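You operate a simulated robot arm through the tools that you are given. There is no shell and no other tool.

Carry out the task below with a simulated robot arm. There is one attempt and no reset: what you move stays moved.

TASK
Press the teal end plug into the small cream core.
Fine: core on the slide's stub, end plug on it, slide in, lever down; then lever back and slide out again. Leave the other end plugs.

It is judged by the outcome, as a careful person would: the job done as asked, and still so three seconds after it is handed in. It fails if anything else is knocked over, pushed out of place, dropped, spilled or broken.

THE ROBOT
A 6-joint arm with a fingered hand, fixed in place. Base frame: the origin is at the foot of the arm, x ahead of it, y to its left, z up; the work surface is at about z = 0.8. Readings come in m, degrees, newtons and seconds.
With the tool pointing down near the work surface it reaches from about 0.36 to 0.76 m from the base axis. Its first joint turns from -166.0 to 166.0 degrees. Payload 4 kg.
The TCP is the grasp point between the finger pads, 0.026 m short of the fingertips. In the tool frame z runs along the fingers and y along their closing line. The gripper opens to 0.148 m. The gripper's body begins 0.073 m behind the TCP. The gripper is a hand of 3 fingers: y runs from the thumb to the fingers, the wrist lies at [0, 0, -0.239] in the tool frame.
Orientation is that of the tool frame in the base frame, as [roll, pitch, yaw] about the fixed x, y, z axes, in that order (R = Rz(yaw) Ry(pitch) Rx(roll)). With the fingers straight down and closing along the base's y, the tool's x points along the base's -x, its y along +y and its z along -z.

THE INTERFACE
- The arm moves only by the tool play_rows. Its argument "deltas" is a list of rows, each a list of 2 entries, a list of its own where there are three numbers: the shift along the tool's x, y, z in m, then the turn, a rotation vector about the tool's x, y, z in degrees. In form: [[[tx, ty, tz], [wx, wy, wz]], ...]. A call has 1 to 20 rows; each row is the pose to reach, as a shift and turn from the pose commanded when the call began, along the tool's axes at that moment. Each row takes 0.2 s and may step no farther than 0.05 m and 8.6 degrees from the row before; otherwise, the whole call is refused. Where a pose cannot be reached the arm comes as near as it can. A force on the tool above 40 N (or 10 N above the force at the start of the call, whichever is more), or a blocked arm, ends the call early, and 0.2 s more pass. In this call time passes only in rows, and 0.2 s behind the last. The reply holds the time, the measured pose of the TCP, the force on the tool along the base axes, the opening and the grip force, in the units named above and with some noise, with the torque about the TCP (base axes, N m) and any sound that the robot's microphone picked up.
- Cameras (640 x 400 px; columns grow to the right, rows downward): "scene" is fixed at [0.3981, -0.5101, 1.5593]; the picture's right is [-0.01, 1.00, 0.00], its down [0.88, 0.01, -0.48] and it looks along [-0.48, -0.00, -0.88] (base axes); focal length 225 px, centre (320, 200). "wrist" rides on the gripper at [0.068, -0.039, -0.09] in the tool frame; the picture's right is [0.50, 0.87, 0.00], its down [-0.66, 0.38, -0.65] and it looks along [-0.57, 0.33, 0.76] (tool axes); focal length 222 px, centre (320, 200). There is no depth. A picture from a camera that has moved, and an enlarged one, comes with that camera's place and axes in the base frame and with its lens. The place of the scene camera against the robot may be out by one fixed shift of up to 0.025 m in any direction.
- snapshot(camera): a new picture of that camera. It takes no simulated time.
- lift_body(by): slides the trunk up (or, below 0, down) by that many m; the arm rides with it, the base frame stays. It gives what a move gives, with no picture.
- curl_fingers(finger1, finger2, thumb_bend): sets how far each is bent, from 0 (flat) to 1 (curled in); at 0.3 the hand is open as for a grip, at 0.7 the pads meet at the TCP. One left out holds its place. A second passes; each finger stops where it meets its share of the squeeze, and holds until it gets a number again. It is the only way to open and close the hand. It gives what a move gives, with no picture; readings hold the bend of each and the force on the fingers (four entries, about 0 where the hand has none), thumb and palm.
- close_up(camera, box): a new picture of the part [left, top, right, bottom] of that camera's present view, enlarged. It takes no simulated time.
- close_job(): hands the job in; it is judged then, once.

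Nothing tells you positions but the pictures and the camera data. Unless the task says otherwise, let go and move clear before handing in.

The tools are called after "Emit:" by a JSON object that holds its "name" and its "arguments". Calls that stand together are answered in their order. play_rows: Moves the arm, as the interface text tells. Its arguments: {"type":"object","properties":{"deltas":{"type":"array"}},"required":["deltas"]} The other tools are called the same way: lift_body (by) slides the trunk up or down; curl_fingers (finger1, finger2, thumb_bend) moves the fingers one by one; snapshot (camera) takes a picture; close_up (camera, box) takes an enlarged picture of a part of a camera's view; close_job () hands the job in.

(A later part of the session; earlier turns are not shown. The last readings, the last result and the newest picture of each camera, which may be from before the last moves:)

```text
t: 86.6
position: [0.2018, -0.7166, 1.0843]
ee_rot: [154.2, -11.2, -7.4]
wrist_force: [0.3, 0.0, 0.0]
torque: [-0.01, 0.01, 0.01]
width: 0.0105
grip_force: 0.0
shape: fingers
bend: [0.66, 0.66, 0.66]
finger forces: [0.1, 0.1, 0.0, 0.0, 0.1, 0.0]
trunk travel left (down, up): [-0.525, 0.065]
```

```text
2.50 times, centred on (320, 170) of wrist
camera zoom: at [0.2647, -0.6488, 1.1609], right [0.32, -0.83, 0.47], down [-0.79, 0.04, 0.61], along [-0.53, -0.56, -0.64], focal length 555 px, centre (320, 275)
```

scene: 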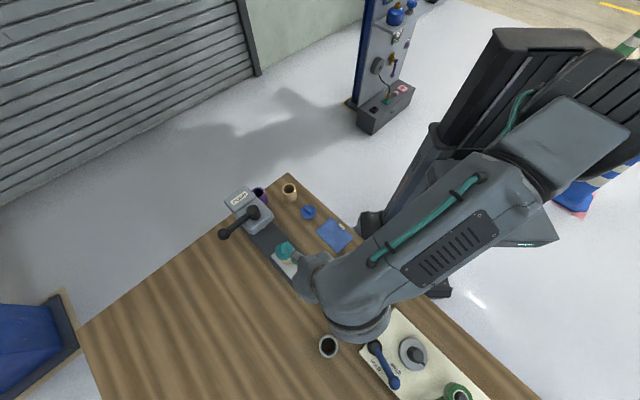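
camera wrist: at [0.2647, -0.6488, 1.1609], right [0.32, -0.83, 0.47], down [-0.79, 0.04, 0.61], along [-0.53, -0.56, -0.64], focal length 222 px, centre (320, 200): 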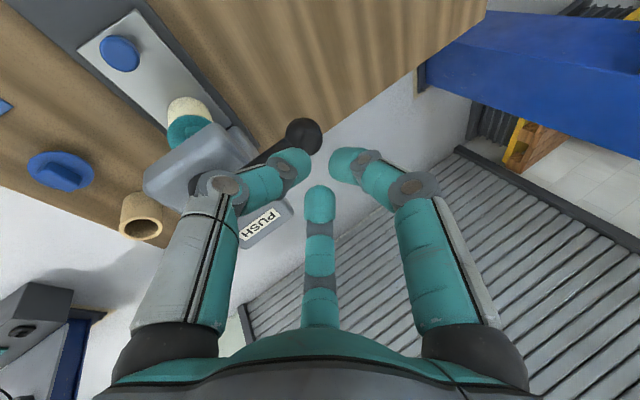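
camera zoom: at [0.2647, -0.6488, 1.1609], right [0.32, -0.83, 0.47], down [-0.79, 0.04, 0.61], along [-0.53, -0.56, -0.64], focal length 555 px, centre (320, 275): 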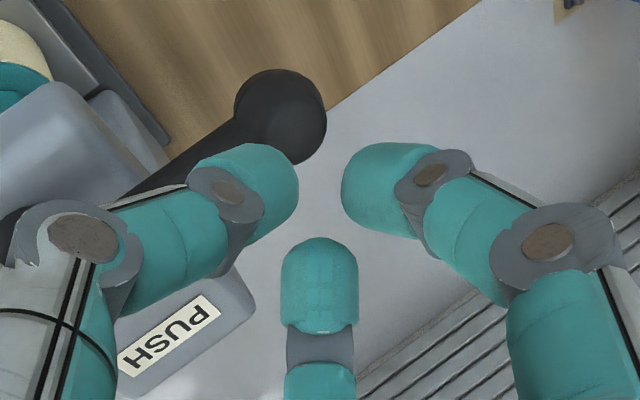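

Emit:
{"name": "play_rows", "arguments": {"deltas": [[[-0.0048, -0.0062, 0.0261], [0, 0, 0]], [[-0.0058, -0.0083, 0.0305], [0, 0, 0]]]}}

Emit:
{"name": "close_up", "arguments": {"camera": "wrist", "box": [220, 90, 420, 250]}}

Emit:
{"name": "close_up", "arguments": {"camera": "scene", "box": [190, 160, 330, 280]}}

```text
t: 87.2
position: [0.201, -0.7227, 1.0528]
ee_rot: [154.2, -11.1, -7.4]
wrist_force: [0.5, 0.0, -1.3]
torque: [-0.01, 0.02, 0.02]
width: 0.0105
grip_force: 0.0
shape: fingers
bend: [0.66, 0.66, 0.66]
finger forces: [0.0, 0.0, 0.1, 0.0, 0.1, 0.0]
trunk travel left (down, up): [-0.525, 0.065]
```

```text
2.50 times, centred on (320, 170) of wrist
camera zoom: at [0.2646, -0.6547, 1.1292], right [0.31, -0.83, 0.47], down [-0.79, 0.05, 0.61], along [-0.53, -0.56, -0.64], focal length 555 px, centre (320, 275)
```

zoom: 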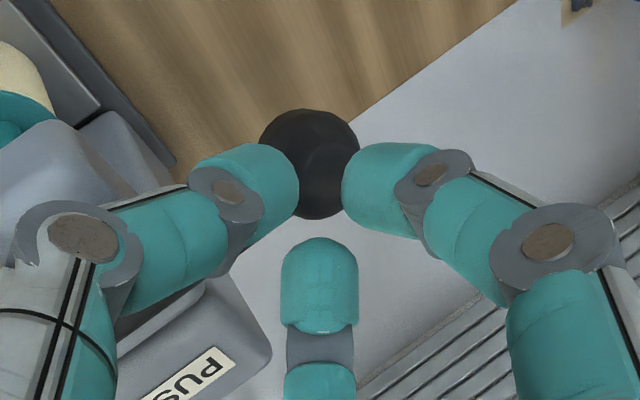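

```text
3.33 times, centred on (260, 220) of scene
camera zoom: at [0.3981, -0.5101, 1.5593], right [-0.01, 1.0, 0.0], down [0.88, 0.01, -0.48], along [-0.48, 0.0, -0.88], focal length 751 px, centre (520, 133)
```

zoom: 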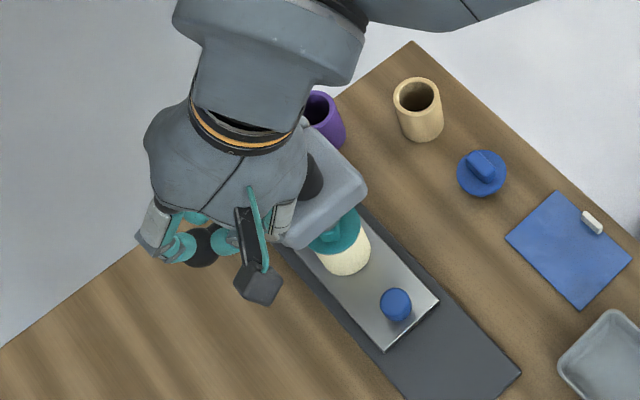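

The ball is centred in the fingertip cup. I'll press down gently to test whether the lever moves downward.

Emit:
{"name": "play_rows", "arguments": {"deltas": [[[-0.001, -0.0021, 0.0044], [0, 0, 0]], [[-0.0019, -0.0043, 0.0088], [0, 0, 0]], [[-0.0025, -0.0056, 0.0115], [0, 0, 0]], [[-0.0031, -0.0068, 0.0141], [0, 0, 0]]]}}

Emit:
{"name": "close_up", "arguments": {"camera": "wrist", "box": [220, 90, 420, 250]}}

Emit:
{"name": "close_up", "arguments": {"camera": "scene", "box": [190, 160, 330, 280]}}

```text
t: 88.2
position: [0.1996, -0.7225, 1.0397]
ee_rot: [154.1, -11.2, -7.3]
wrist_force: [-0.1, 2.2, 11.9]
torque: [-0.24, -0.03, 0.01]
width: 0.0135
grip_force: 6.2
shape: fingers
bend: [0.64, 0.66, 0.66]
finger forces: [8.3, 4.6, 0.0, 0.0, 0.0, 0.0]
trunk travel left (down, up): [-0.525, 0.065]
```

```text
2.50 times, centred on (320, 170) of wrist
camera zoom: at [0.2639, -0.6534, 1.1156], right [0.31, -0.82, 0.47], down [-0.79, 0.05, 0.61], along [-0.53, -0.56, -0.64], focal length 555 px, centre (320, 275)
```

zoom: 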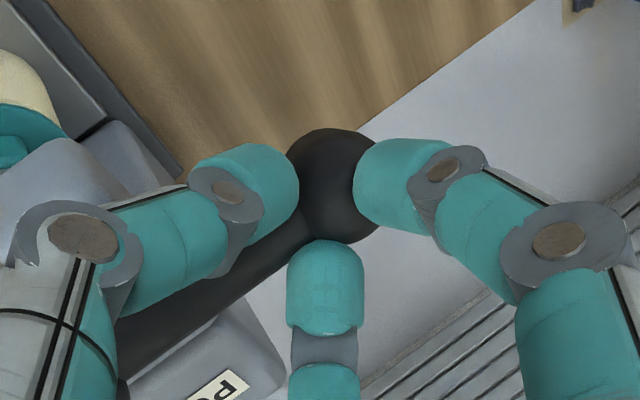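

```text
3.33 times, centred on (260, 220) of scene
camera zoom: at [0.3981, -0.5101, 1.5593], right [-0.01, 1.0, 0.0], down [0.88, 0.01, -0.48], along [-0.48, 0.0, -0.88], focal length 751 px, centre (520, 133)
```

zoom: 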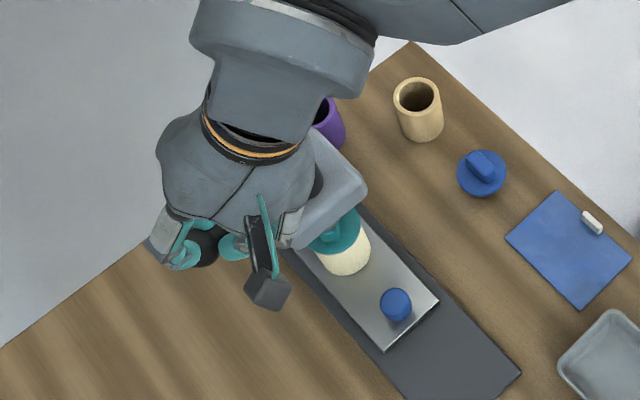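

A 12 N downward push did not move the ball. I'll take hold of the ball properly so I can test its direction of motion gently.

Emit:
{"name": "curl_fingers", "arguments": {"finger1": 0.6, "finger2": 0.6, "thumb_bend": 0.6}}

Emit:
{"name": "play_rows", "arguments": {"deltas": [[[0, 0, 0.004], [0, 0, 0]], [[0, 0, 0.008], [0, 0, 0]], [[0, 0, 0.011], [0, 0, 0]]]}}

Emit:
{"name": "close_up", "arguments": {"camera": "wrist", "box": [220, 90, 420, 250]}}

```text
t: 89.2
position: [0.1999, -0.7214, 1.0367]
ee_rot: [154.1, -11.1, -7.4]
wrist_force: [-0.6, 0.4, 0.3]
torque: [0.0, -0.01, 0.0]
width: 0.0293
grip_force: 0.1
shape: fingers
bend: [0.6, 0.6, 0.6]
finger forces: [0.0, 0.1, 0.0, 0.1, 0.0, 0.1]
trunk travel left (down, up): [-0.525, 0.065]
```

```text
t: 90.0
position: [0.2016, -0.7263, 1.0276]
ee_rot: [154.2, -11.1, -7.2]
wrist_force: [1.1, 0.6, 1.1]
torque: [-0.01, 0.0, 0.02]
width: 0.0298
grip_force: 0.3
shape: fingers
bend: [0.6, 0.6, 0.6]
finger forces: [0.5, 0.1, 0.1, 0.0, 0.1, 0.1]
trunk travel left (down, up): [-0.525, 0.065]
```

```text
2.50 times, centred on (320, 170) of wrist
camera zoom: at [0.2657, -0.659, 1.1041], right [0.31, -0.83, 0.47], down [-0.79, 0.05, 0.61], along [-0.53, -0.56, -0.64], focal length 555 px, centre (320, 275)
```

zoom: 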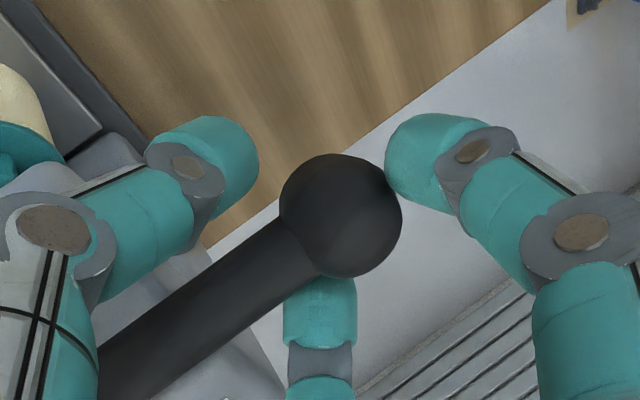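

Emit:
{"name": "curl_fingers", "arguments": {"finger1": 0.68, "finger2": 0.68, "thumb_bend": 0.68}}

Emit:
{"name": "close_up", "arguments": {"camera": "wrist", "box": [220, 90, 420, 250]}}

```text
t: 91.0
position: [0.2014, -0.7281, 1.0282]
ee_rot: [154.2, -11.1, -7.4]
wrist_force: [1.9, -0.7, 1.2]
torque: [-0.04, -0.02, 0.0]
width: 0.0212
grip_force: 8.1
shape: fingers
bend: [0.61, 0.62, 0.65]
finger forces: [6.6, 4.9, 0.0, 0.0, 4.1, 0.0]
trunk travel left (down, up): [-0.525, 0.065]
```

```text
2.50 times, centred on (320, 170) of wrist
camera zoom: at [0.2657, -0.6591, 1.1041], right [0.31, -0.83, 0.47], down [-0.79, 0.05, 0.61], along [-0.53, -0.56, -0.64], focal length 555 px, centre (320, 275)
```

zoom: 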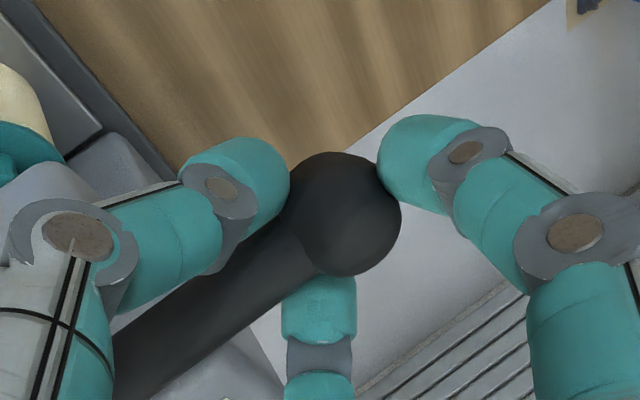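

The ball is held. Test one is a 5 mm move downward.

Emit:
{"name": "play_rows", "arguments": {"deltas": [[[-0.0005, -0.001, 0.0022], [0, 0, 0]], [[-0.001, -0.0021, 0.0044], [0, 0, 0]]]}}

Emit:
{"name": "close_up", "arguments": {"camera": "wrist", "box": [220, 90, 420, 250]}}

```text
t: 91.6
position: [0.2016, -0.7272, 1.0253]
ee_rot: [153.9, -11.2, -7.2]
wrist_force: [-0.9, 1.8, 15.0]
torque: [-0.21, -0.06, 0.02]
width: 0.0209
grip_force: 10.1
shape: fingers
bend: [0.6, 0.62, 0.67]
finger forces: [8.7, 7.0, 0.0, 0.0, 4.7, 0.1]
trunk travel left (down, up): [-0.525, 0.065]
```

```text
2.50 times, centred on (320, 170) of wrist
camera zoom: at [0.2655, -0.6587, 1.1014], right [0.31, -0.82, 0.47], down [-0.79, 0.05, 0.61], along [-0.53, -0.56, -0.64], focal length 555 px, centre (320, 275)
```

zoom: 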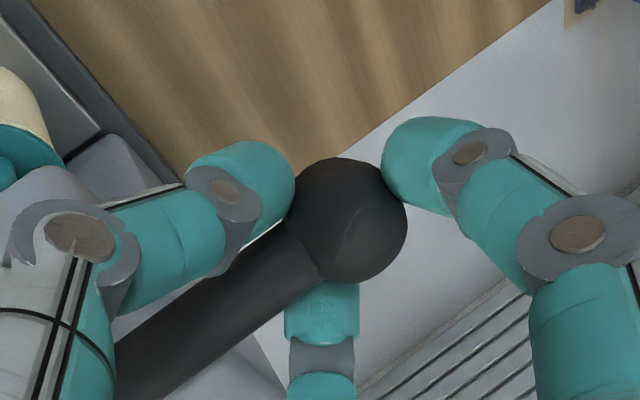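

Downward is rigid, at 15 N with no motion. The hub is a vertical pin and the plate says PUSH, so I'll relax and test a gentle sideways push, away from the operator's side.

Emit:
{"name": "play_rows", "arguments": {"deltas": [[[0.001, 0.0021, -0.0044], [0, 0, 0]]]}}

Emit:
{"name": "play_rows", "arguments": {"deltas": [[[-0.0018, 0.0023, 0.0007], [0, 0, 0]], [[-0.0036, 0.0046, 0.0014], [0, 0, 0]]]}}

Emit:
{"name": "close_up", "arguments": {"camera": "wrist", "box": [220, 90, 420, 250]}}

```text
t: 92.0
position: [0.2015, -0.7267, 1.0256]
ee_rot: [154.3, -11.0, -7.4]
wrist_force: [0.5, -1.2, 5.4]
torque: [-0.08, -0.01, 0.01]
width: 0.0211
grip_force: 9.2
shape: fingers
bend: [0.6, 0.62, 0.66]
finger forces: [7.1, 6.2, 0.1, 0.0, 4.1, 0.1]
trunk travel left (down, up): [-0.525, 0.065]
```

```text
t: 92.6
position: [0.1993, -0.7291, 1.0263]
ee_rot: [154.2, -11.1, -7.3]
wrist_force: [7.1, 7.9, 4.3]
torque: [0.13, -0.24, 0.08]
width: 0.0216
grip_force: 9.8
shape: fingers
bend: [0.6, 0.63, 0.65]
finger forces: [7.4, 4.0, 0.0, 0.0, 7.8, 0.0]
trunk travel left (down, up): [-0.525, 0.065]
```

```text
2.50 times, centred on (320, 170) of wrist
camera zoom: at [0.2633, -0.662, 1.1037], right [0.32, -0.83, 0.47], down [-0.79, 0.04, 0.61], along [-0.53, -0.56, -0.64], focal length 555 px, centre (320, 275)
```

zoom: 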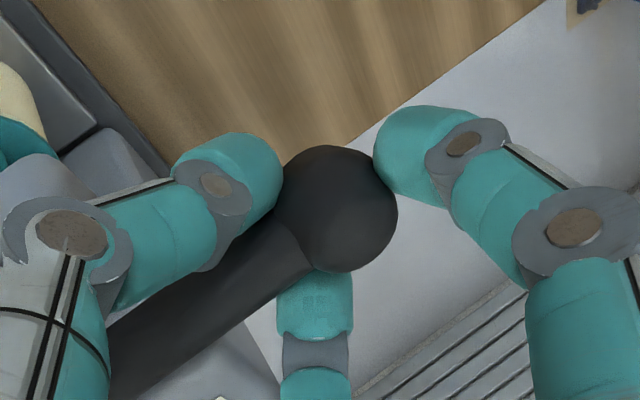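

Ten newtons away from the operator also gives no motion. I'll test the opposite direction, toward the operator.

Emit:
{"name": "play_rows", "arguments": {"deltas": [[[0.0036, -0.0046, -0.0014], [0, 0, 0]], [[0.0054, -0.0069, -0.0022], [0, 0, 0]], [[0.0072, -0.0092, -0.0029], [0, 0, 0]]]}}

Emit:
{"name": "close_up", "arguments": {"camera": "wrist", "box": [220, 90, 420, 250]}}

```text
t: 93.4
position: [0.2054, -0.7234, 1.0267]
ee_rot: [154.2, -11.0, -7.4]
wrist_force: [-1.5, -0.8, -0.6]
torque: [-0.02, 0.03, 0.07]
width: 0.0206
grip_force: 8.0
shape: fingers
bend: [0.61, 0.62, 0.65]
finger forces: [6.5, 5.3, 0.0, 0.0, 4.5, 0.0]
trunk travel left (down, up): [-0.525, 0.065]
```

```text
2.50 times, centred on (320, 170) of wrist
camera zoom: at [0.2692, -0.6554, 1.1035], right [0.31, -0.83, 0.47], down [-0.79, 0.05, 0.61], along [-0.53, -0.56, -0.64], focal length 555 px, centre (320, 275)
```

zoom: 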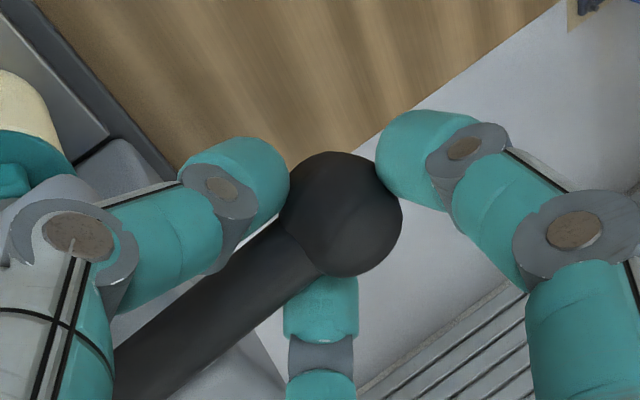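

The ball moves freely toward the operator's side, so that's the lever's direction. I'll continue in small steps to learn the arc it follows.

Emit:
{"name": "play_rows", "arguments": {"deltas": [[[0.002, -0.0025, -0.0008], [0, 0, 0]], [[0.004, -0.0051, -0.0016], [0, 0, 0]], [[0.006, -0.0076, -0.0024], [0, 0, 0]]]}}

Emit:
{"name": "close_up", "arguments": {"camera": "wrist", "box": [220, 90, 420, 250]}}

Emit:
{"name": "snapshot", "arguments": {"camera": "wrist"}}

```text
t: 94.2
position: [0.2119, -0.7168, 1.0276]
ee_rot: [154.2, -11.1, -7.3]
wrist_force: [-2.4, -0.3, -1.1]
torque: [-0.03, 0.0, 0.11]
width: 0.019
grip_force: 8.5
shape: fingers
bend: [0.61, 0.62, 0.66]
finger forces: [6.1, 6.0, 0.0, 0.1, 4.6, 0.0]
trunk travel left (down, up): [-0.525, 0.065]
```

```text
2.50 times, centred on (320, 170) of wrist
camera zoom: at [0.2766, -0.6479, 1.1039], right [0.31, -0.83, 0.47], down [-0.79, 0.04, 0.61], along [-0.53, -0.56, -0.64], focal length 555 px, centre (320, 275)
```

zoom: 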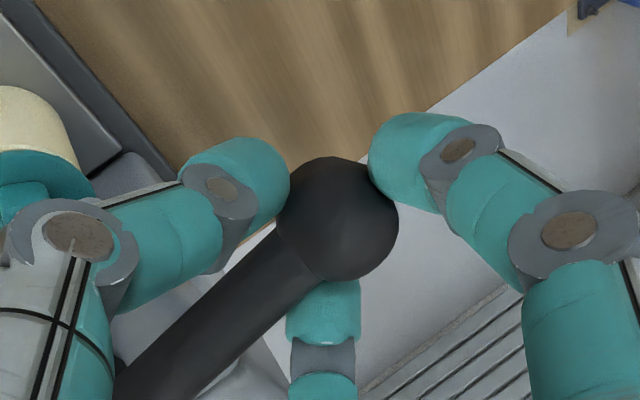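

```text
taken
camera wrist: at [0.2766, -0.6479, 1.1039], right [0.31, -0.83, 0.47], down [-0.79, 0.04, 0.61], along [-0.53, -0.56, -0.64], focal length 222 px, centre (320, 200)
```

wrist: 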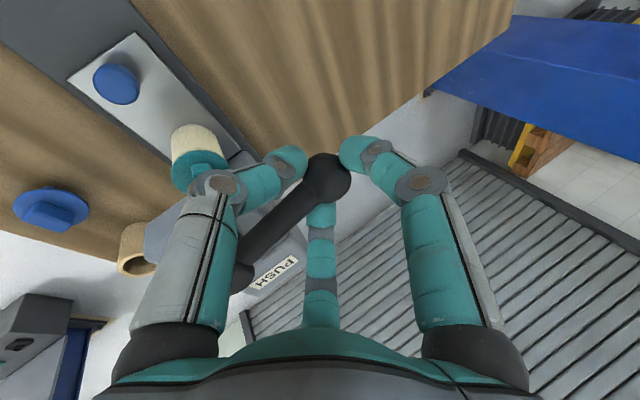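

The lever swings about the vertical hub toward the operator. The ball has already turned about 10° on an arc of about 87 mm radius. A fixed grip can't follow a long swing, so I'll let go, rise, and push the arm round with closed fingertips instead.

Emit:
{"name": "curl_fingers", "arguments": {"finger1": 0.52, "finger2": 0.52, "thumb_bend": 0.52}}

Emit:
{"name": "play_rows", "arguments": {"deltas": [[[0.0038, 0.0085, -0.0177], [0, 0, 0]], [[0.0077, 0.0171, -0.0353], [0, 0, 0]], [[0.0134, 0.0299, -0.0619], [0, 0, 0]]]}}

Emit:
{"name": "snapshot", "arguments": {"camera": "wrist"}}

Emit:
{"name": "close_up", "arguments": {"camera": "scene", "box": [190, 160, 330, 280]}}

```text
t: 95.2
position: [0.213, -0.715, 1.0281]
ee_rot: [154.2, -11.1, -7.4]
wrist_force: [0.3, 0.0, -0.4]
torque: [-0.01, -0.02, 0.0]
width: 0.055
grip_force: 0.1
shape: fingers
bend: [0.52, 0.52, 0.52]
finger forces: [0.1, 0.1, 0.1, 0.0, 0.0, 0.1]
trunk travel left (down, up): [-0.525, 0.065]
```

```text
t: 96.0
position: [0.2146, -0.7157, 1.0965]
ee_rot: [154.3, -11.0, -7.4]
wrist_force: [-0.9, -0.4, 0.2]
torque: [0.01, -0.01, -0.01]
width: 0.055
grip_force: 0.0
shape: fingers
bend: [0.52, 0.52, 0.52]
finger forces: [0.0, 0.0, 0.0, 0.1, 0.0, 0.0]
trunk travel left (down, up): [-0.525, 0.065]
```

```text
taken
camera wrist: at [0.2772, -0.6472, 1.1741], right [0.31, -0.83, 0.47], down [-0.79, 0.05, 0.61], along [-0.53, -0.56, -0.64], focal length 222 px, centre (320, 200)
```

wrist: 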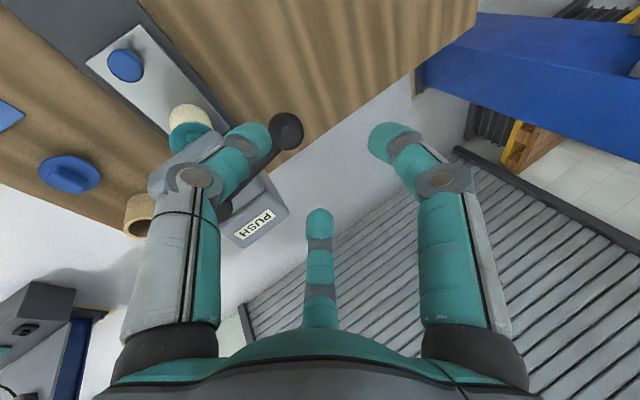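

```text
3.33 times, centred on (260, 220) of scene
camera zoom: at [0.3981, -0.5101, 1.5593], right [-0.01, 1.0, 0.0], down [0.88, 0.01, -0.48], along [-0.48, 0.0, -0.88], focal length 751 px, centre (520, 133)
```

zoom: 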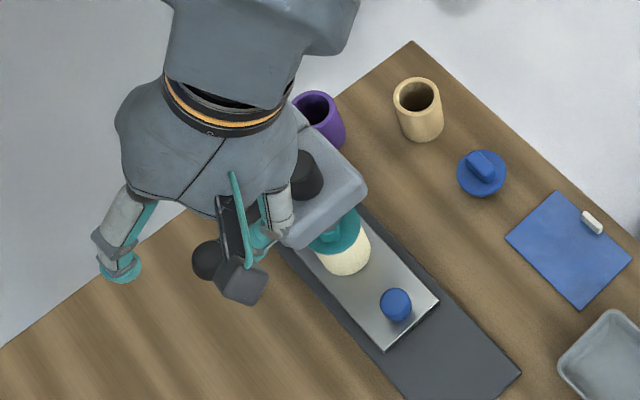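

The lever stays where I left it. I'll close the fingertips and move round behind the arm at height.

Emit:
{"name": "curl_fingers", "arguments": {"finger1": 0.68, "finger2": 0.68, "thumb_bend": 0.68}}

Emit:
{"name": "play_rows", "arguments": {"deltas": [[[-0.0158, 0.021, 0.0067], [0, 0, 0]], [[-0.0316, 0.0421, 0.0135], [0, 0, 0]], [[-0.0316, 0.0421, 0.0135], [0, 0, 0]]]}}

Emit:
{"name": "snapshot", "arguments": {"camera": "wrist"}}

Emit:
{"name": "close_up", "arguments": {"camera": "scene", "box": [190, 160, 330, 280]}}

```text
t: 97.0
position: [0.2142, -0.7153, 1.097]
ee_rot: [154.2, -11.1, -7.4]
wrist_force: [0.0, 0.6, 0.6]
torque: [-0.03, -0.03, 0.02]
width: 0.0051
grip_force: 0.1
shape: fingers
bend: [0.68, 0.68, 0.68]
finger forces: [0.0, 0.0, 0.0, 0.0, 0.0, 0.1]
trunk travel left (down, up): [-0.525, 0.065]
```

```text
t: 97.8
position: [0.1734, -0.756, 1.095]
ee_rot: [154.2, -11.1, -7.2]
wrist_force: [0.6, -0.2, -0.5]
torque: [0.02, 0.01, 0.01]
width: 0.005
grip_force: 0.0
shape: fingers
bend: [0.68, 0.68, 0.68]
finger forces: [0.1, 0.0, 0.0, 0.0, 0.1, 0.1]
trunk travel left (down, up): [-0.525, 0.065]
```

```text
taken
camera wrist: at [0.2378, -0.6875, 1.1734], right [0.32, -0.83, 0.47], down [-0.79, 0.04, 0.61], along [-0.53, -0.56, -0.64], focal length 222 px, centre (320, 200)
```

wrist: 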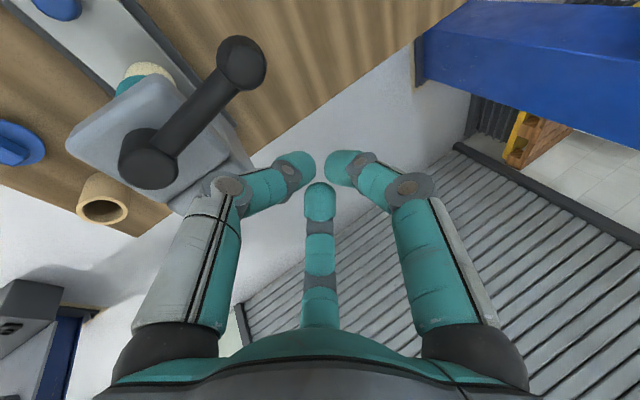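

```text
3.33 times, centred on (260, 220) of scene
camera zoom: at [0.3981, -0.5101, 1.5593], right [-0.01, 1.0, 0.0], down [0.88, 0.01, -0.48], along [-0.48, 0.0, -0.88], focal length 751 px, centre (520, 133)
```

zoom: 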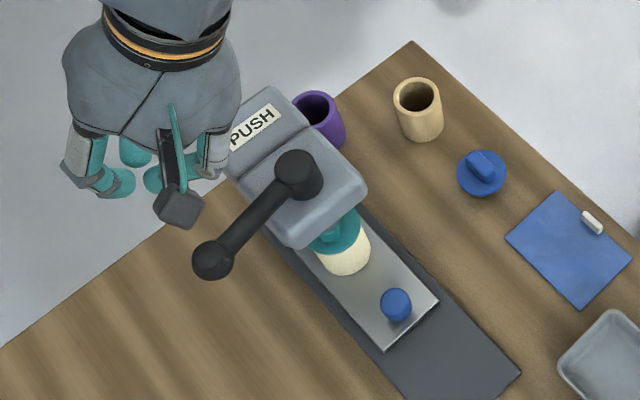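

I can see the lever clearly now: hub ≈ (0.142, -0.680), arm about 88 mm long, turned about 11° so far. I'll lower the closed fingertips behind the arm.

Emit:
{"name": "play_rows", "arguments": {"deltas": [[[-0.0048, -0.0107, 0.0221], [0, 0, 0]], [[-0.0096, -0.0214, 0.0442], [0, 0, 0]], [[-0.0132, -0.0295, 0.061], [0, 0, 0]]]}}

Emit:
{"name": "snapshot", "arguments": {"camera": "wrist"}}

Emit:
{"name": "close_up", "arguments": {"camera": "scene", "box": [190, 160, 330, 280]}}

```text
t: 98.6
position: [0.1751, -0.7569, 1.0271]
ee_rot: [154.3, -11.1, -7.3]
wrist_force: [0.5, 0.2, -0.3]
torque: [0.0, 0.0, -0.02]
width: 0.0052
grip_force: 0.1
shape: fingers
bend: [0.68, 0.68, 0.68]
finger forces: [0.0, 0.0, 0.0, 0.0, 0.1, 0.0]
trunk travel left (down, up): [-0.525, 0.065]
```

```text
taken
camera wrist: at [0.2392, -0.688, 1.1043], right [0.31, -0.83, 0.47], down [-0.79, 0.05, 0.61], along [-0.53, -0.56, -0.64], focal length 222 px, centre (320, 200)
```

wrist: 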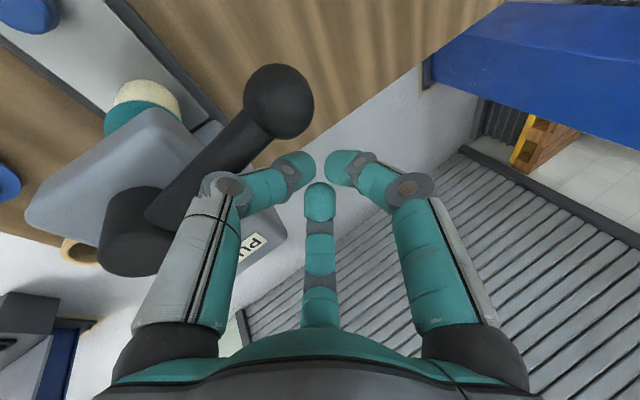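

```text
3.33 times, centred on (260, 220) of scene
camera zoom: at [0.3981, -0.5101, 1.5593], right [-0.01, 1.0, 0.0], down [0.88, 0.01, -0.48], along [-0.48, 0.0, -0.88], focal length 751 px, centre (520, 133)
```

zoom: 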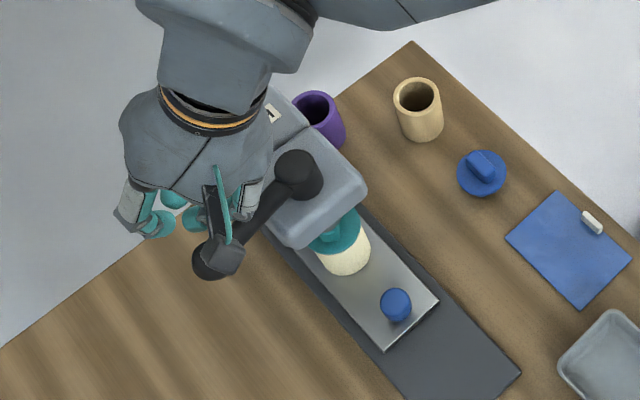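

A finger arches over the arm here, so pushing would slip. Caging the ball worked before, so I'll rise and turn the hand 100° so the arm leaves through another gap between the fingers. Then I can hold the ball and turn the hand with the lever.

Emit:
{"name": "play_rows", "arguments": {"deltas": [[[0.0048, 0.0107, -0.0221], [0, 0, 0]], [[0.0096, 0.0214, -0.0442], [0, 0, 0]], [[0.0132, 0.0295, -0.061], [0, 0, 0]]]}}

Emit:
{"name": "play_rows", "arguments": {"deltas": [[[0, 0, 0], [0, 0, 8.33]], [[0, 0, 0], [0, 0, 16.67]], [[0, 0, 0], [0, 0, 25]], [[0, 0, 0], [0, 0, 33.33]], [[0, 0, 0], [0, 0, 41.67]], [[0, 0, 0], [0, 0, 50]], [[0, 0, 0], [0, 0, 58.33]], [[0, 0, 0], [0, 0, 66.67]], [[0, 0, 0], [0, 0, 75]], [[0, 0, 0], [0, 0, 83.33]], [[0, 0, 0], [0, 0, 91.67]], [[0, 0, 0], [0, 0, 100]]]}}

Emit:
{"name": "curl_fingers", "arguments": {"finger1": 0.58, "finger2": 0.58, "thumb_bend": 0.58}}

Emit:
{"name": "snapshot", "arguments": {"camera": "wrist"}}

```text
t: 99.4
position: [0.1763, -0.7554, 1.0979]
ee_rot: [154.3, -11.0, -7.3]
wrist_force: [0.5, 0.4, 0.3]
torque: [0.03, -0.02, 0.02]
width: 0.0052
grip_force: 0.1
shape: fingers
bend: [0.68, 0.68, 0.68]
finger forces: [0.0, 0.0, 0.1, 0.0, 0.0, 0.0]
trunk travel left (down, up): [-0.525, 0.065]
```

```text
t: 102.0
position: [0.1749, -0.756, 1.0959]
ee_rot: [-163.3, -22.7, -113.4]
wrist_force: [0.0, -0.4, 0.7]
torque: [-0.01, -0.04, -0.01]
width: 0.0052
grip_force: 0.1
shape: fingers
bend: [0.68, 0.68, 0.68]
finger forces: [0.0, 0.0, 0.1, 0.0, 0.0, 0.0]
trunk travel left (down, up): [-0.525, 0.065]
```

```text
t: 103.0
position: [0.1757, -0.756, 1.0967]
ee_rot: [-163.4, -22.8, -113.3]
wrist_force: [-0.1, 1.4, 0.1]
torque: [0.01, 0.01, 0.03]
width: 0.0385
grip_force: 0.1
shape: fingers
bend: [0.57, 0.57, 0.57]
finger forces: [0.1, 0.0, 0.1, 0.0, 0.1, 0.1]
trunk travel left (down, up): [-0.525, 0.065]
```

```text
taken
camera wrist: at [0.1773, -0.7815, 1.2139], right [-0.98, -0.18, -0.04], down [-0.19, 0.96, 0.22], along [-0.01, 0.23, -0.97], focal length 222 px, centre (320, 200)
```

wrist: 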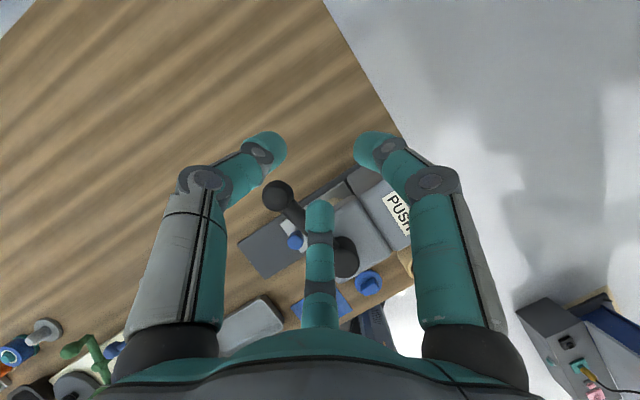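

I've located the ball at (0.216, -0.730) and the hub at (0.141, -0.681). I'll move to hover over the ball along the hand's axis, then go down around it.

Emit:
{"name": "play_rows", "arguments": {"deltas": [[[-0.0302, -0.0062, -0.0114], [0, 0, 0]], [[-0.0605, -0.0123, -0.0229], [0, 0, 0]], [[-0.0696, -0.0061, -0.0021], [0, 0, 0]], [[-0.0696, -0.0061, -0.0021], [0, 0, 0]]]}}

Emit:
{"name": "snapshot", "arguments": {"camera": "wrist"}}

Emit:
{"name": "close_up", "arguments": {"camera": "wrist", "box": [220, 90, 420, 250]}}

```text
t: 104.0
position: [0.206, -0.6986, 1.0735]
ee_rot: [-163.4, -22.8, -113.3]
wrist_force: [1.4, 0.2, 0.7]
torque: [0.02, -0.02, -0.03]
width: 0.0388
grip_force: 0.2
shape: fingers
bend: [0.57, 0.57, 0.57]
finger forces: [0.0, 0.0, 0.0, 0.0, 0.0, 0.1]
trunk travel left (down, up): [-0.525, 0.065]
```

```text
taken
camera wrist: at [0.207, -0.7237, 1.1903], right [-0.98, -0.18, -0.04], down [-0.19, 0.96, 0.22], along [-0.01, 0.23, -0.97], focal length 222 px, centre (320, 200)
```

wrist: 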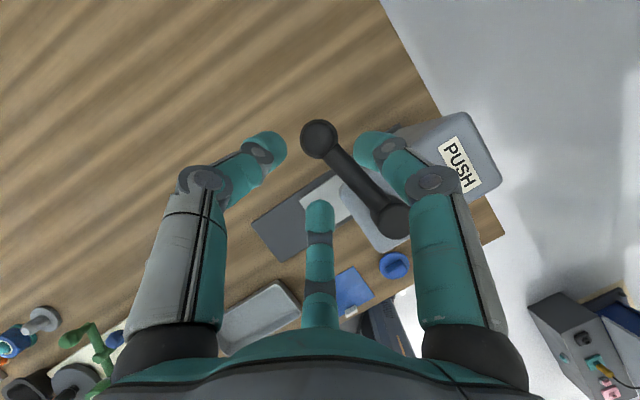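

```text
2.50 times, centred on (320, 170) of wrist
camera zoom: at [0.207, -0.7237, 1.1903], right [-0.98, -0.18, -0.04], down [-0.19, 0.96, 0.22], along [-0.01, 0.23, -0.97], focal length 555 px, centre (320, 275)
```

zoom: 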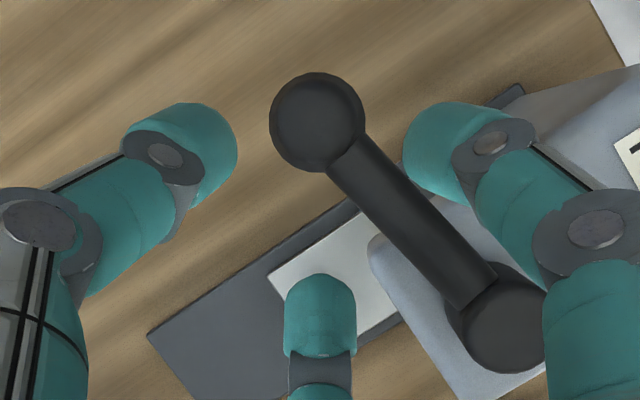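

The ball is exactly on the hand's axis and the arm exits between fingers 1 and 2. I'll go down around it and close.

Emit:
{"name": "play_rows", "arguments": {"deltas": [[[0, 0, 0.02], [0, 0, 0]], [[0, 0, 0.038], [0, 0, 0]], [[0, 0, 0.049], [0, 0, 0]]]}}

Emit:
{"name": "curl_fingers", "arguments": {"finger1": 0.67, "finger2": 0.67, "thumb_bend": 0.67}}

Emit:
{"name": "close_up", "arguments": {"camera": "wrist", "box": [220, 90, 420, 250]}}

```text
t: 104.8
position: [0.2138, -0.7195, 1.0301]
ee_rot: [-163.3, -22.8, -113.3]
wrist_force: [-1.1, 0.3, 0.6]
torque: [-0.03, 0.0, -0.01]
width: 0.0387
grip_force: 0.0
shape: fingers
bend: [0.57, 0.57, 0.57]
finger forces: [0.0, 0.1, 0.0, 0.0, 0.1, 0.0]
trunk travel left (down, up): [-0.525, 0.065]
```

```text
t: 105.8
position: [0.212, -0.7179, 1.0306]
ee_rot: [-163.4, -22.9, -113.3]
wrist_force: [2.0, -1.6, 0.4]
torque: [-0.03, -0.05, 0.0]
width: 0.0223
grip_force: 7.2
shape: fingers
bend: [0.62, 0.62, 0.64]
finger forces: [4.5, 4.1, 0.0, 0.1, 5.8, 0.0]
trunk travel left (down, up): [-0.525, 0.065]
```

```text
2.50 times, centred on (320, 170) of wrist
camera zoom: at [0.2144, -0.7449, 1.1473], right [-0.98, -0.18, -0.04], down [-0.19, 0.96, 0.22], along [-0.01, 0.23, -0.97], focal length 555 px, centre (320, 275)
```

zoom: 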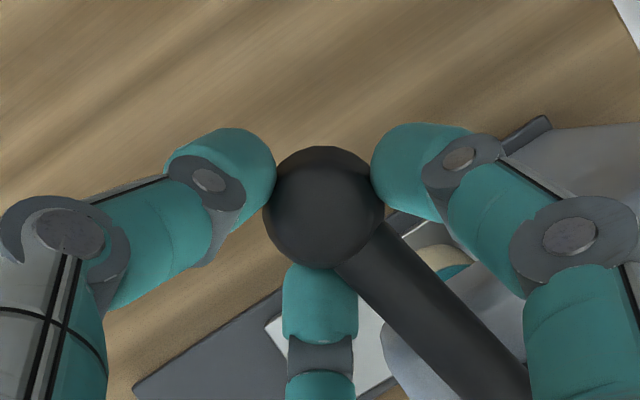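

The ball is held well. I'll follow the arc another 20° toward the operator's side.

Emit:
{"name": "play_rows", "arguments": {"deltas": [[[-0.0057, -0.0016, -0.002], [0, 0, 0]], [[-0.0114, -0.0029, -0.0042], [0, 0, 0]], [[-0.0173, -0.0037, -0.0065], [0, 0, 0]], [[-0.023, -0.0041, -0.0088], [0, 0, 0]], [[-0.0288, -0.0041, -0.0113], [0, 0, 0]]]}}

Emit:
{"name": "snapshot", "arguments": {"camera": "wrist"}}

Emit:
{"name": "close_up", "arguments": {"camera": "wrist", "box": [220, 90, 420, 250]}}

Emit:
{"name": "close_up", "arguments": {"camera": "scene", "box": [190, 160, 330, 280]}}

```text
t: 107.0
position: [0.225, -0.69, 1.0294]
ee_rot: [-163.3, -22.9, -113.3]
wrist_force: [2.9, -2.6, 4.2]
torque: [-0.09, -0.1, 0.14]
width: 0.0226
grip_force: 7.7
shape: fingers
bend: [0.61, 0.64, 0.64]
finger forces: [5.7, 2.3, 0.0, 0.0, 7.7, 0.1]
trunk travel left (down, up): [-0.525, 0.065]
```

```text
taken
camera wrist: at [0.2271, -0.7168, 1.1467], right [-0.98, -0.18, -0.04], down [-0.19, 0.96, 0.22], along [-0.01, 0.23, -0.97], focal length 222 px, centre (320, 200)
```

wrist: 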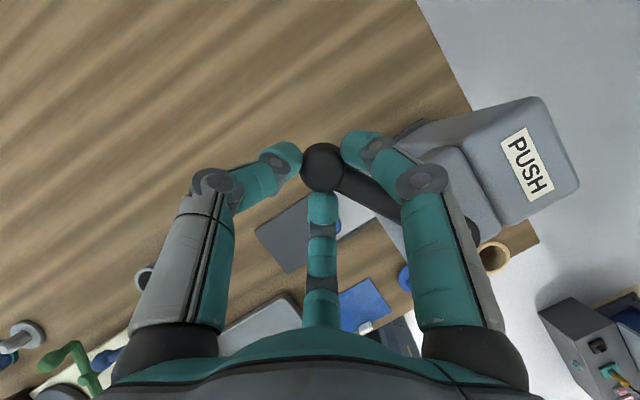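

```text
2.50 times, centred on (320, 170) of wrist
camera zoom: at [0.2271, -0.7168, 1.1467], right [-0.98, -0.18, -0.04], down [-0.19, 0.96, 0.22], along [-0.01, 0.23, -0.97], focal length 555 px, centre (320, 275)
```

zoom: 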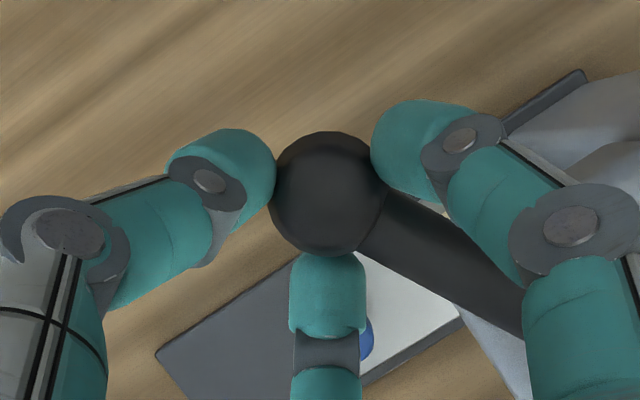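

```text
3.33 times, centred on (260, 220) of scene
camera zoom: at [0.3981, -0.5101, 1.5593], right [-0.01, 1.0, 0.0], down [0.88, 0.01, -0.48], along [-0.48, 0.0, -0.88], focal length 751 px, centre (520, 133)
```

zoom: 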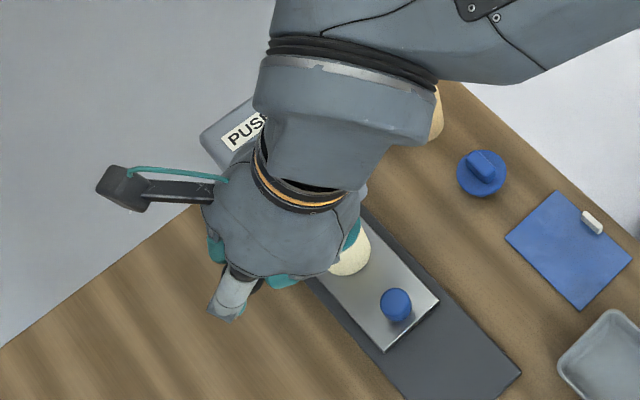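

The lever follows easily, now about 28° turned. I'll continue the arc, turning the hand along with it.

Emit:
{"name": "play_rows", "arguments": {"deltas": [[[-0.0071, 0.0004, -0.0032], [0, 0, -5]], [[-0.0142, 0.0014, -0.0066], [0, 0, -10]], [[-0.021, 0.0031, -0.0101], [0, 0, -15]], [[-0.0276, 0.0054, -0.0137], [0, 0, -20]], [[-0.0339, 0.0083, -0.0174], [0, 0, -25]]]}}

Emit:
{"name": "snapshot", "arguments": {"camera": "wrist"}}

Emit:
{"name": "close_up", "arguments": {"camera": "wrist", "box": [220, 90, 420, 250]}}

```text
t: 108.2
position: [0.2281, -0.6513, 1.0297]
ee_rot: [-175.1, -27.7, -86.0]
wrist_force: [4.0, 0.4, 9.1]
torque: [-0.04, -0.17, 0.15]
width: 0.0232
grip_force: 9.5
shape: fingers
bend: [0.61, 0.64, 0.65]
finger forces: [5.7, 2.6, 0.0, 0.1, 10.1, 0.1]
trunk travel left (down, up): [-0.525, 0.065]
```

```text
taken
camera wrist: at [0.2604, -0.6644, 1.1445], right [-0.83, -0.54, 0.17], down [-0.49, 0.84, 0.24], along [-0.27, 0.12, -0.96], focal length 222 px, centre (320, 200)
```

wrist: 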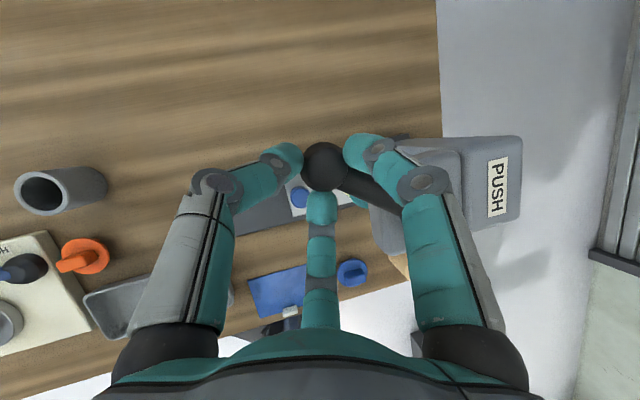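

```text
2.50 times, centred on (320, 170) of wrist
camera zoom: at [0.2604, -0.6644, 1.1445], right [-0.83, -0.54, 0.17], down [-0.49, 0.84, 0.24], along [-0.27, 0.12, -0.96], focal length 555 px, centre (320, 275)
```

zoom: 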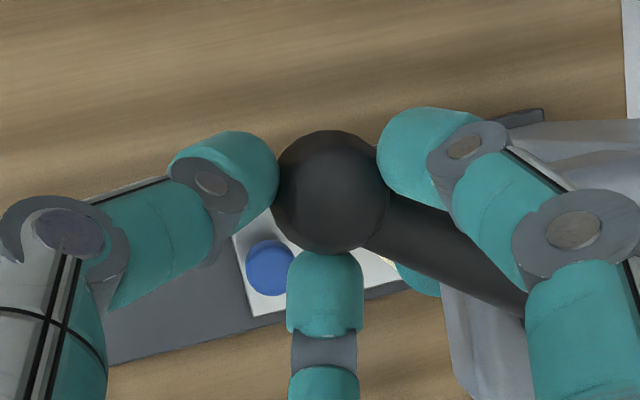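

Emit:
{"name": "play_rows", "arguments": {"deltas": [[[0.0012, -0.0002, -0.0027], [0, 0, 0]]]}}

```text
t: 108.6
position: [0.2268, -0.6508, 1.0319]
ee_rot: [-175.2, -27.3, -86.0]
wrist_force: [3.2, -0.3, -0.3]
torque: [0.01, -0.07, 0.13]
width: 0.023
grip_force: 6.7
shape: fingers
bend: [0.61, 0.64, 0.65]
finger forces: [4.0, 2.4, 0.0, 0.0, 6.8, 0.2]
trunk travel left (down, up): [-0.525, 0.065]
```

Emit:
{"name": "play_rows", "arguments": {"deltas": [[[-0.007, -0.0003, -0.0036], [0, 0, -5]], [[-0.0139, 0.001, -0.0073], [0, 0, -10]], [[-0.0206, 0.0029, -0.011], [0, 0, -15]], [[-0.0271, 0.0055, -0.0147], [0, 0, -20]], [[-0.0334, 0.0087, -0.0182], [0, 0, -25]]]}}

Emit:
{"name": "snapshot", "arguments": {"camera": "wrist"}}

Emit:
{"name": "close_up", "arguments": {"camera": "wrist", "box": [220, 90, 420, 250]}}

```text
t: 109.8
position: [0.2137, -0.6151, 1.0342]
ee_rot: [171.7, -26.9, -57.8]
wrist_force: [-0.6, -7.1, 6.6]
torque: [-0.37, -0.02, -0.06]
width: 0.0243
grip_force: 3.8
shape: fingers
bend: [0.58, 0.67, 0.67]
finger forces: [8.7, 0.0, 0.0, 0.0, 0.0, 0.1]
trunk travel left (down, up): [-0.525, 0.065]
```

```text
taken
camera wrist: at [0.2701, -0.6055, 1.1397], right [-0.52, -0.79, 0.34], down [-0.72, 0.61, 0.33], along [-0.47, -0.07, -0.88], focal length 222 px, centre (320, 200)
```

wrist: 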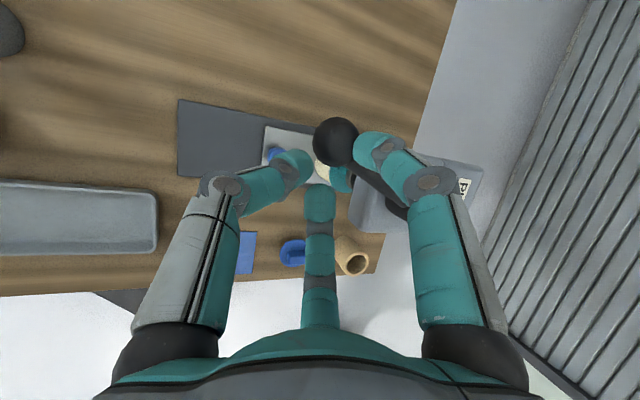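

```text
2.50 times, centred on (320, 170) of wrist
camera zoom: at [0.2701, -0.6055, 1.1397], right [-0.52, -0.79, 0.34], down [-0.72, 0.61, 0.33], along [-0.47, -0.07, -0.88], focal length 555 px, centre (320, 275)
```

zoom: 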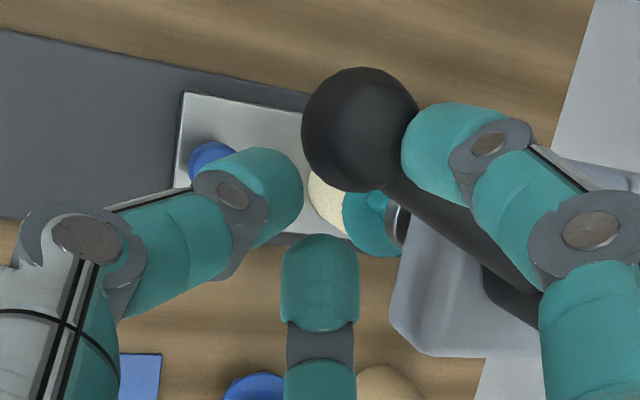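

The ball slipped from the cage at about 67° of turn, where the resistance grew; the ram is probably on the plug. I'll take a close look at the ram and plug.

Emit:
{"name": "close_up", "arguments": {"camera": "wrist", "box": [290, 120, 410, 220]}}

Emit:
{"name": "close_up", "arguments": {"camera": "scene", "box": [210, 160, 350, 280]}}

```text
4.00 times, centred on (350, 170) of wrist
camera zoom: at [0.2701, -0.6055, 1.1397], right [-0.52, -0.79, 0.34], down [-0.72, 0.61, 0.33], along [-0.47, -0.07, -0.88], focal length 888 px, centre (200, 320)
```

zoom: 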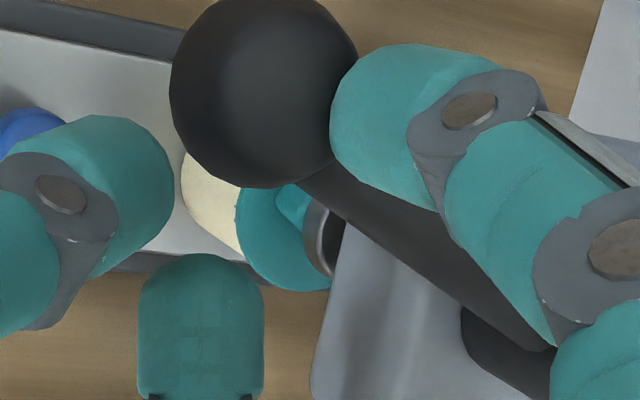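

```text
3.33 times, centred on (280, 220) of scene
camera zoom: at [0.3981, -0.5101, 1.5593], right [-0.01, 1.0, 0.0], down [0.88, 0.01, -0.48], along [-0.48, 0.0, -0.88], focal length 751 px, centre (453, 133)
```

zoom: 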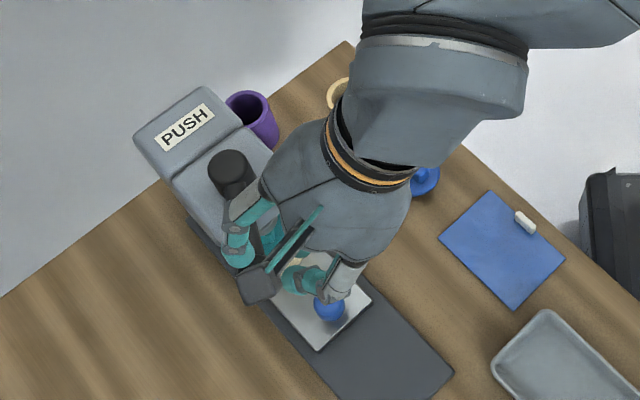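

The ram has come down onto the plug's wing. The tilt let the trailing finger ride over the ball. The ball is now close enough to use a vertical hand, so I'll open, rise, straighten up and regrip deeper.

Emit:
{"name": "curl_fingers", "arguments": {"finger1": 0.5, "finger2": 0.5, "thumb_bend": 0.5}}

Emit:
{"name": "play_rows", "arguments": {"deltas": [[[0.009, 0.0026, -0.0177], [0, 0, 0]], [[0.018, 0.0051, -0.0353], [0, 0, 0]], [[0.0315, 0.009, -0.0619], [0, 0, 0]], [[0.0315, 0.009, -0.0619], [1.91, -6.71, 0]], [[0.0315, 0.009, -0.0619], [3.82, -13.4, 0]], [[0.0315, 0.009, -0.0619], [5.73, -20.1, 0]], [[0.0315, 0.009, -0.0619], [7.64, -26.83, 0]]]}}

Emit:
{"name": "play_rows", "arguments": {"deltas": [[[0, 0, 0], [0, 0, 7.3]], [[0, 0, 0], [0, 0, 14.6]], [[0, 0, 0], [0, 0, 22]]]}}

Emit:
{"name": "snapshot", "arguments": {"camera": "wrist"}}

Emit:
{"name": "close_up", "arguments": {"camera": "scene", "box": [210, 160, 350, 280]}}

```text
t: 110.8
position: [0.214, -0.6147, 1.034]
ee_rot: [171.8, -26.8, -58.1]
wrist_force: [0.7, 0.2, -0.1]
torque: [-0.01, -0.01, -0.01]
width: 0.0614
grip_force: 0.1
shape: fingers
bend: [0.5, 0.5, 0.5]
finger forces: [0.0, 0.1, 0.0, 0.1, 0.1, 0.0]
trunk travel left (down, up): [-0.525, 0.065]
```

```text
t: 112.4
position: [0.2127, -0.6148, 1.1027]
ee_rot: [179.9, 0.0, -59.8]
wrist_force: [-0.8, -1.0, 0.0]
torque: [0.0, -0.02, -0.04]
width: 0.0618
grip_force: 0.1
shape: fingers
bend: [0.5, 0.5, 0.5]
finger forces: [0.0, 0.0, 0.1, 0.0, 0.0, 0.1]
trunk travel left (down, up): [-0.525, 0.065]
```

```text
t: 113.2
position: [0.2141, -0.6139, 1.1031]
ee_rot: [-179.7, 0.0, -82.0]
wrist_force: [0.3, 0.5, -0.2]
torque: [-0.03, -0.01, 0.03]
width: 0.0617
grip_force: 0.0
shape: fingers
bend: [0.5, 0.5, 0.5]
finger forces: [0.1, 0.1, 0.0, 0.0, 0.0, 0.0]
trunk travel left (down, up): [-0.525, 0.065]
```

```text
taken
camera wrist: at [0.2628, -0.6746, 1.1943], right [-0.79, -0.62, 0.0], down [-0.47, 0.6, 0.65], along [-0.4, 0.51, -0.76], focal length 222 px, centre (320, 200)
```

wrist: 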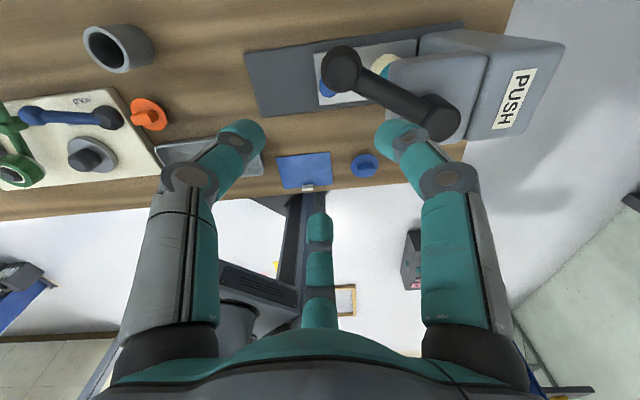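

```text
3.33 times, centred on (280, 220) of scene
camera zoom: at [0.3981, -0.5101, 1.5593], right [-0.01, 1.0, 0.0], down [0.88, 0.01, -0.48], along [-0.48, 0.0, -0.88], focal length 751 px, centre (453, 133)
```

zoom: 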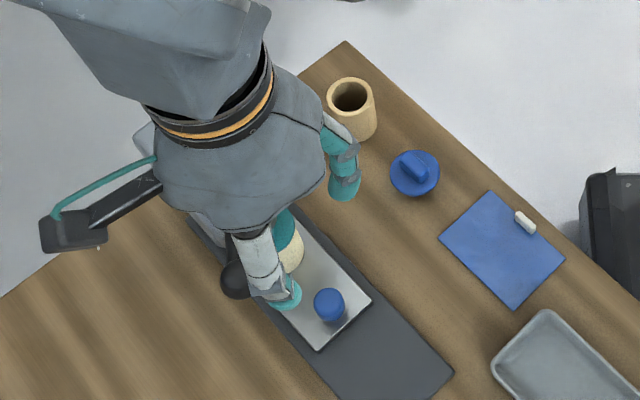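

Emit:
{"name": "close_up", "arguments": {"camera": "wrist", "box": [300, 20, 480, 140]}}

```text
3.33 times, centred on (390, 80) of wrist
camera zoom: at [0.2628, -0.6746, 1.1943], right [-0.79, -0.62, 0.0], down [-0.47, 0.6, 0.65], along [-0.4, 0.51, -0.76], focal length 740 px, centre (87, 600)
```

zoom: 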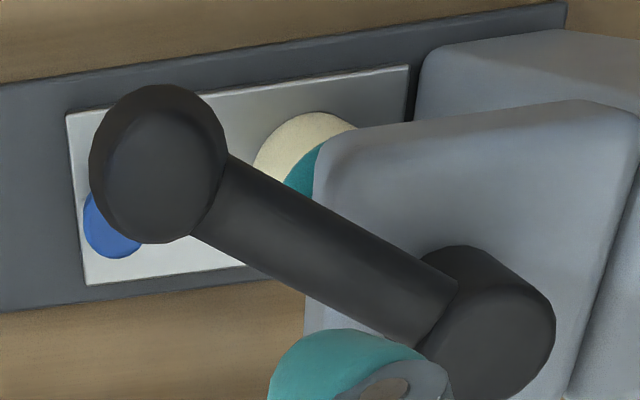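

The lever is at about 14° (59° turned). I'll move over the ball and go down around it, deeper this time.

Emit:
{"name": "play_rows", "arguments": {"deltas": [[[0.0234, -0.0043, 0], [0, 0, 0]], [[0.0467, -0.0086, 0], [0, 0, 0]], [[0.0467, -0.0086, 0.03], [0, 0, 0]]]}}

Emit:
{"name": "close_up", "arguments": {"camera": "wrist", "box": [220, 70, 420, 230]}}

```text
t: 114.0
position: [0.2336, -0.6525, 1.0705]
ee_rot: [-179.9, -0.1, -81.9]
wrist_force: [-0.5, -0.8, 0.0]
torque: [0.01, 0.03, -0.03]
width: 0.0615
grip_force: 0.0
shape: fingers
bend: [0.5, 0.5, 0.5]
finger forces: [0.1, 0.0, 0.0, 0.1, 0.0, 0.0]
out of reach, approached as far as the arm can: row 2, 3
trunk travel left (down, up): [-0.525, 0.065]
```

```text
2.50 times, centred on (320, 150) of wrist
camera zoom: at [0.282, -0.7131, 1.1608], right [-0.79, -0.62, 0.0], down [-0.47, 0.6, 0.65], along [-0.4, 0.51, -0.76], focal length 555 px, centre (320, 325)
```

zoom: 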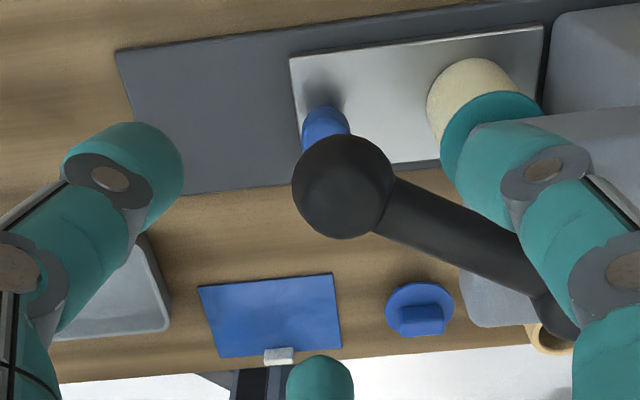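

Emit:
{"name": "play_rows", "arguments": {"deltas": [[[0.0051, 0.0054, 0.015], [0, 0, 0]], [[0.0051, 0.0054, 0.032], [0, 0, 0]], [[0.0051, 0.0054, 0.0465], [0, 0, 0]]]}}

Emit:
{"name": "close_up", "arguments": {"camera": "wrist", "box": [220, 90, 420, 250]}}

```text
t: 114.8
position: [0.2278, -0.6602, 1.0238]
ee_rot: [-179.9, 0.0, -81.9]
wrist_force: [-0.2, -1.0, 1.1]
torque: [-0.01, -0.01, -0.01]
width: 0.0617
grip_force: 0.1
shape: fingers
bend: [0.5, 0.5, 0.5]
finger forces: [0.0, 0.2, 0.0, 0.1, 0.1, 0.1]
trunk travel left (down, up): [-0.525, 0.065]
```

```text
2.50 times, centred on (320, 170) of wrist
camera zoom: at [0.2766, -0.7202, 1.115], right [-0.79, -0.62, 0.0], down [-0.47, 0.6, 0.65], along [-0.4, 0.51, -0.76], focal length 555 px, centre (320, 275)
```

zoom: 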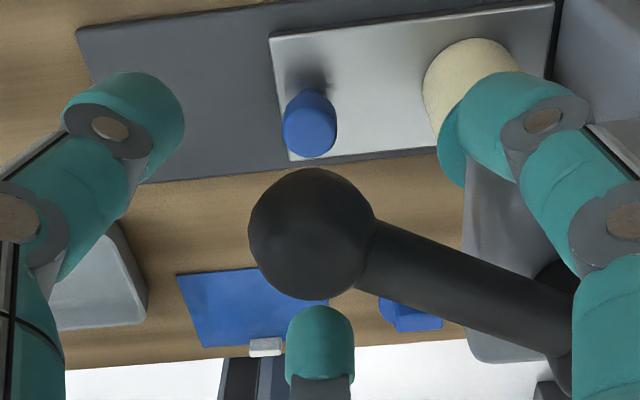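

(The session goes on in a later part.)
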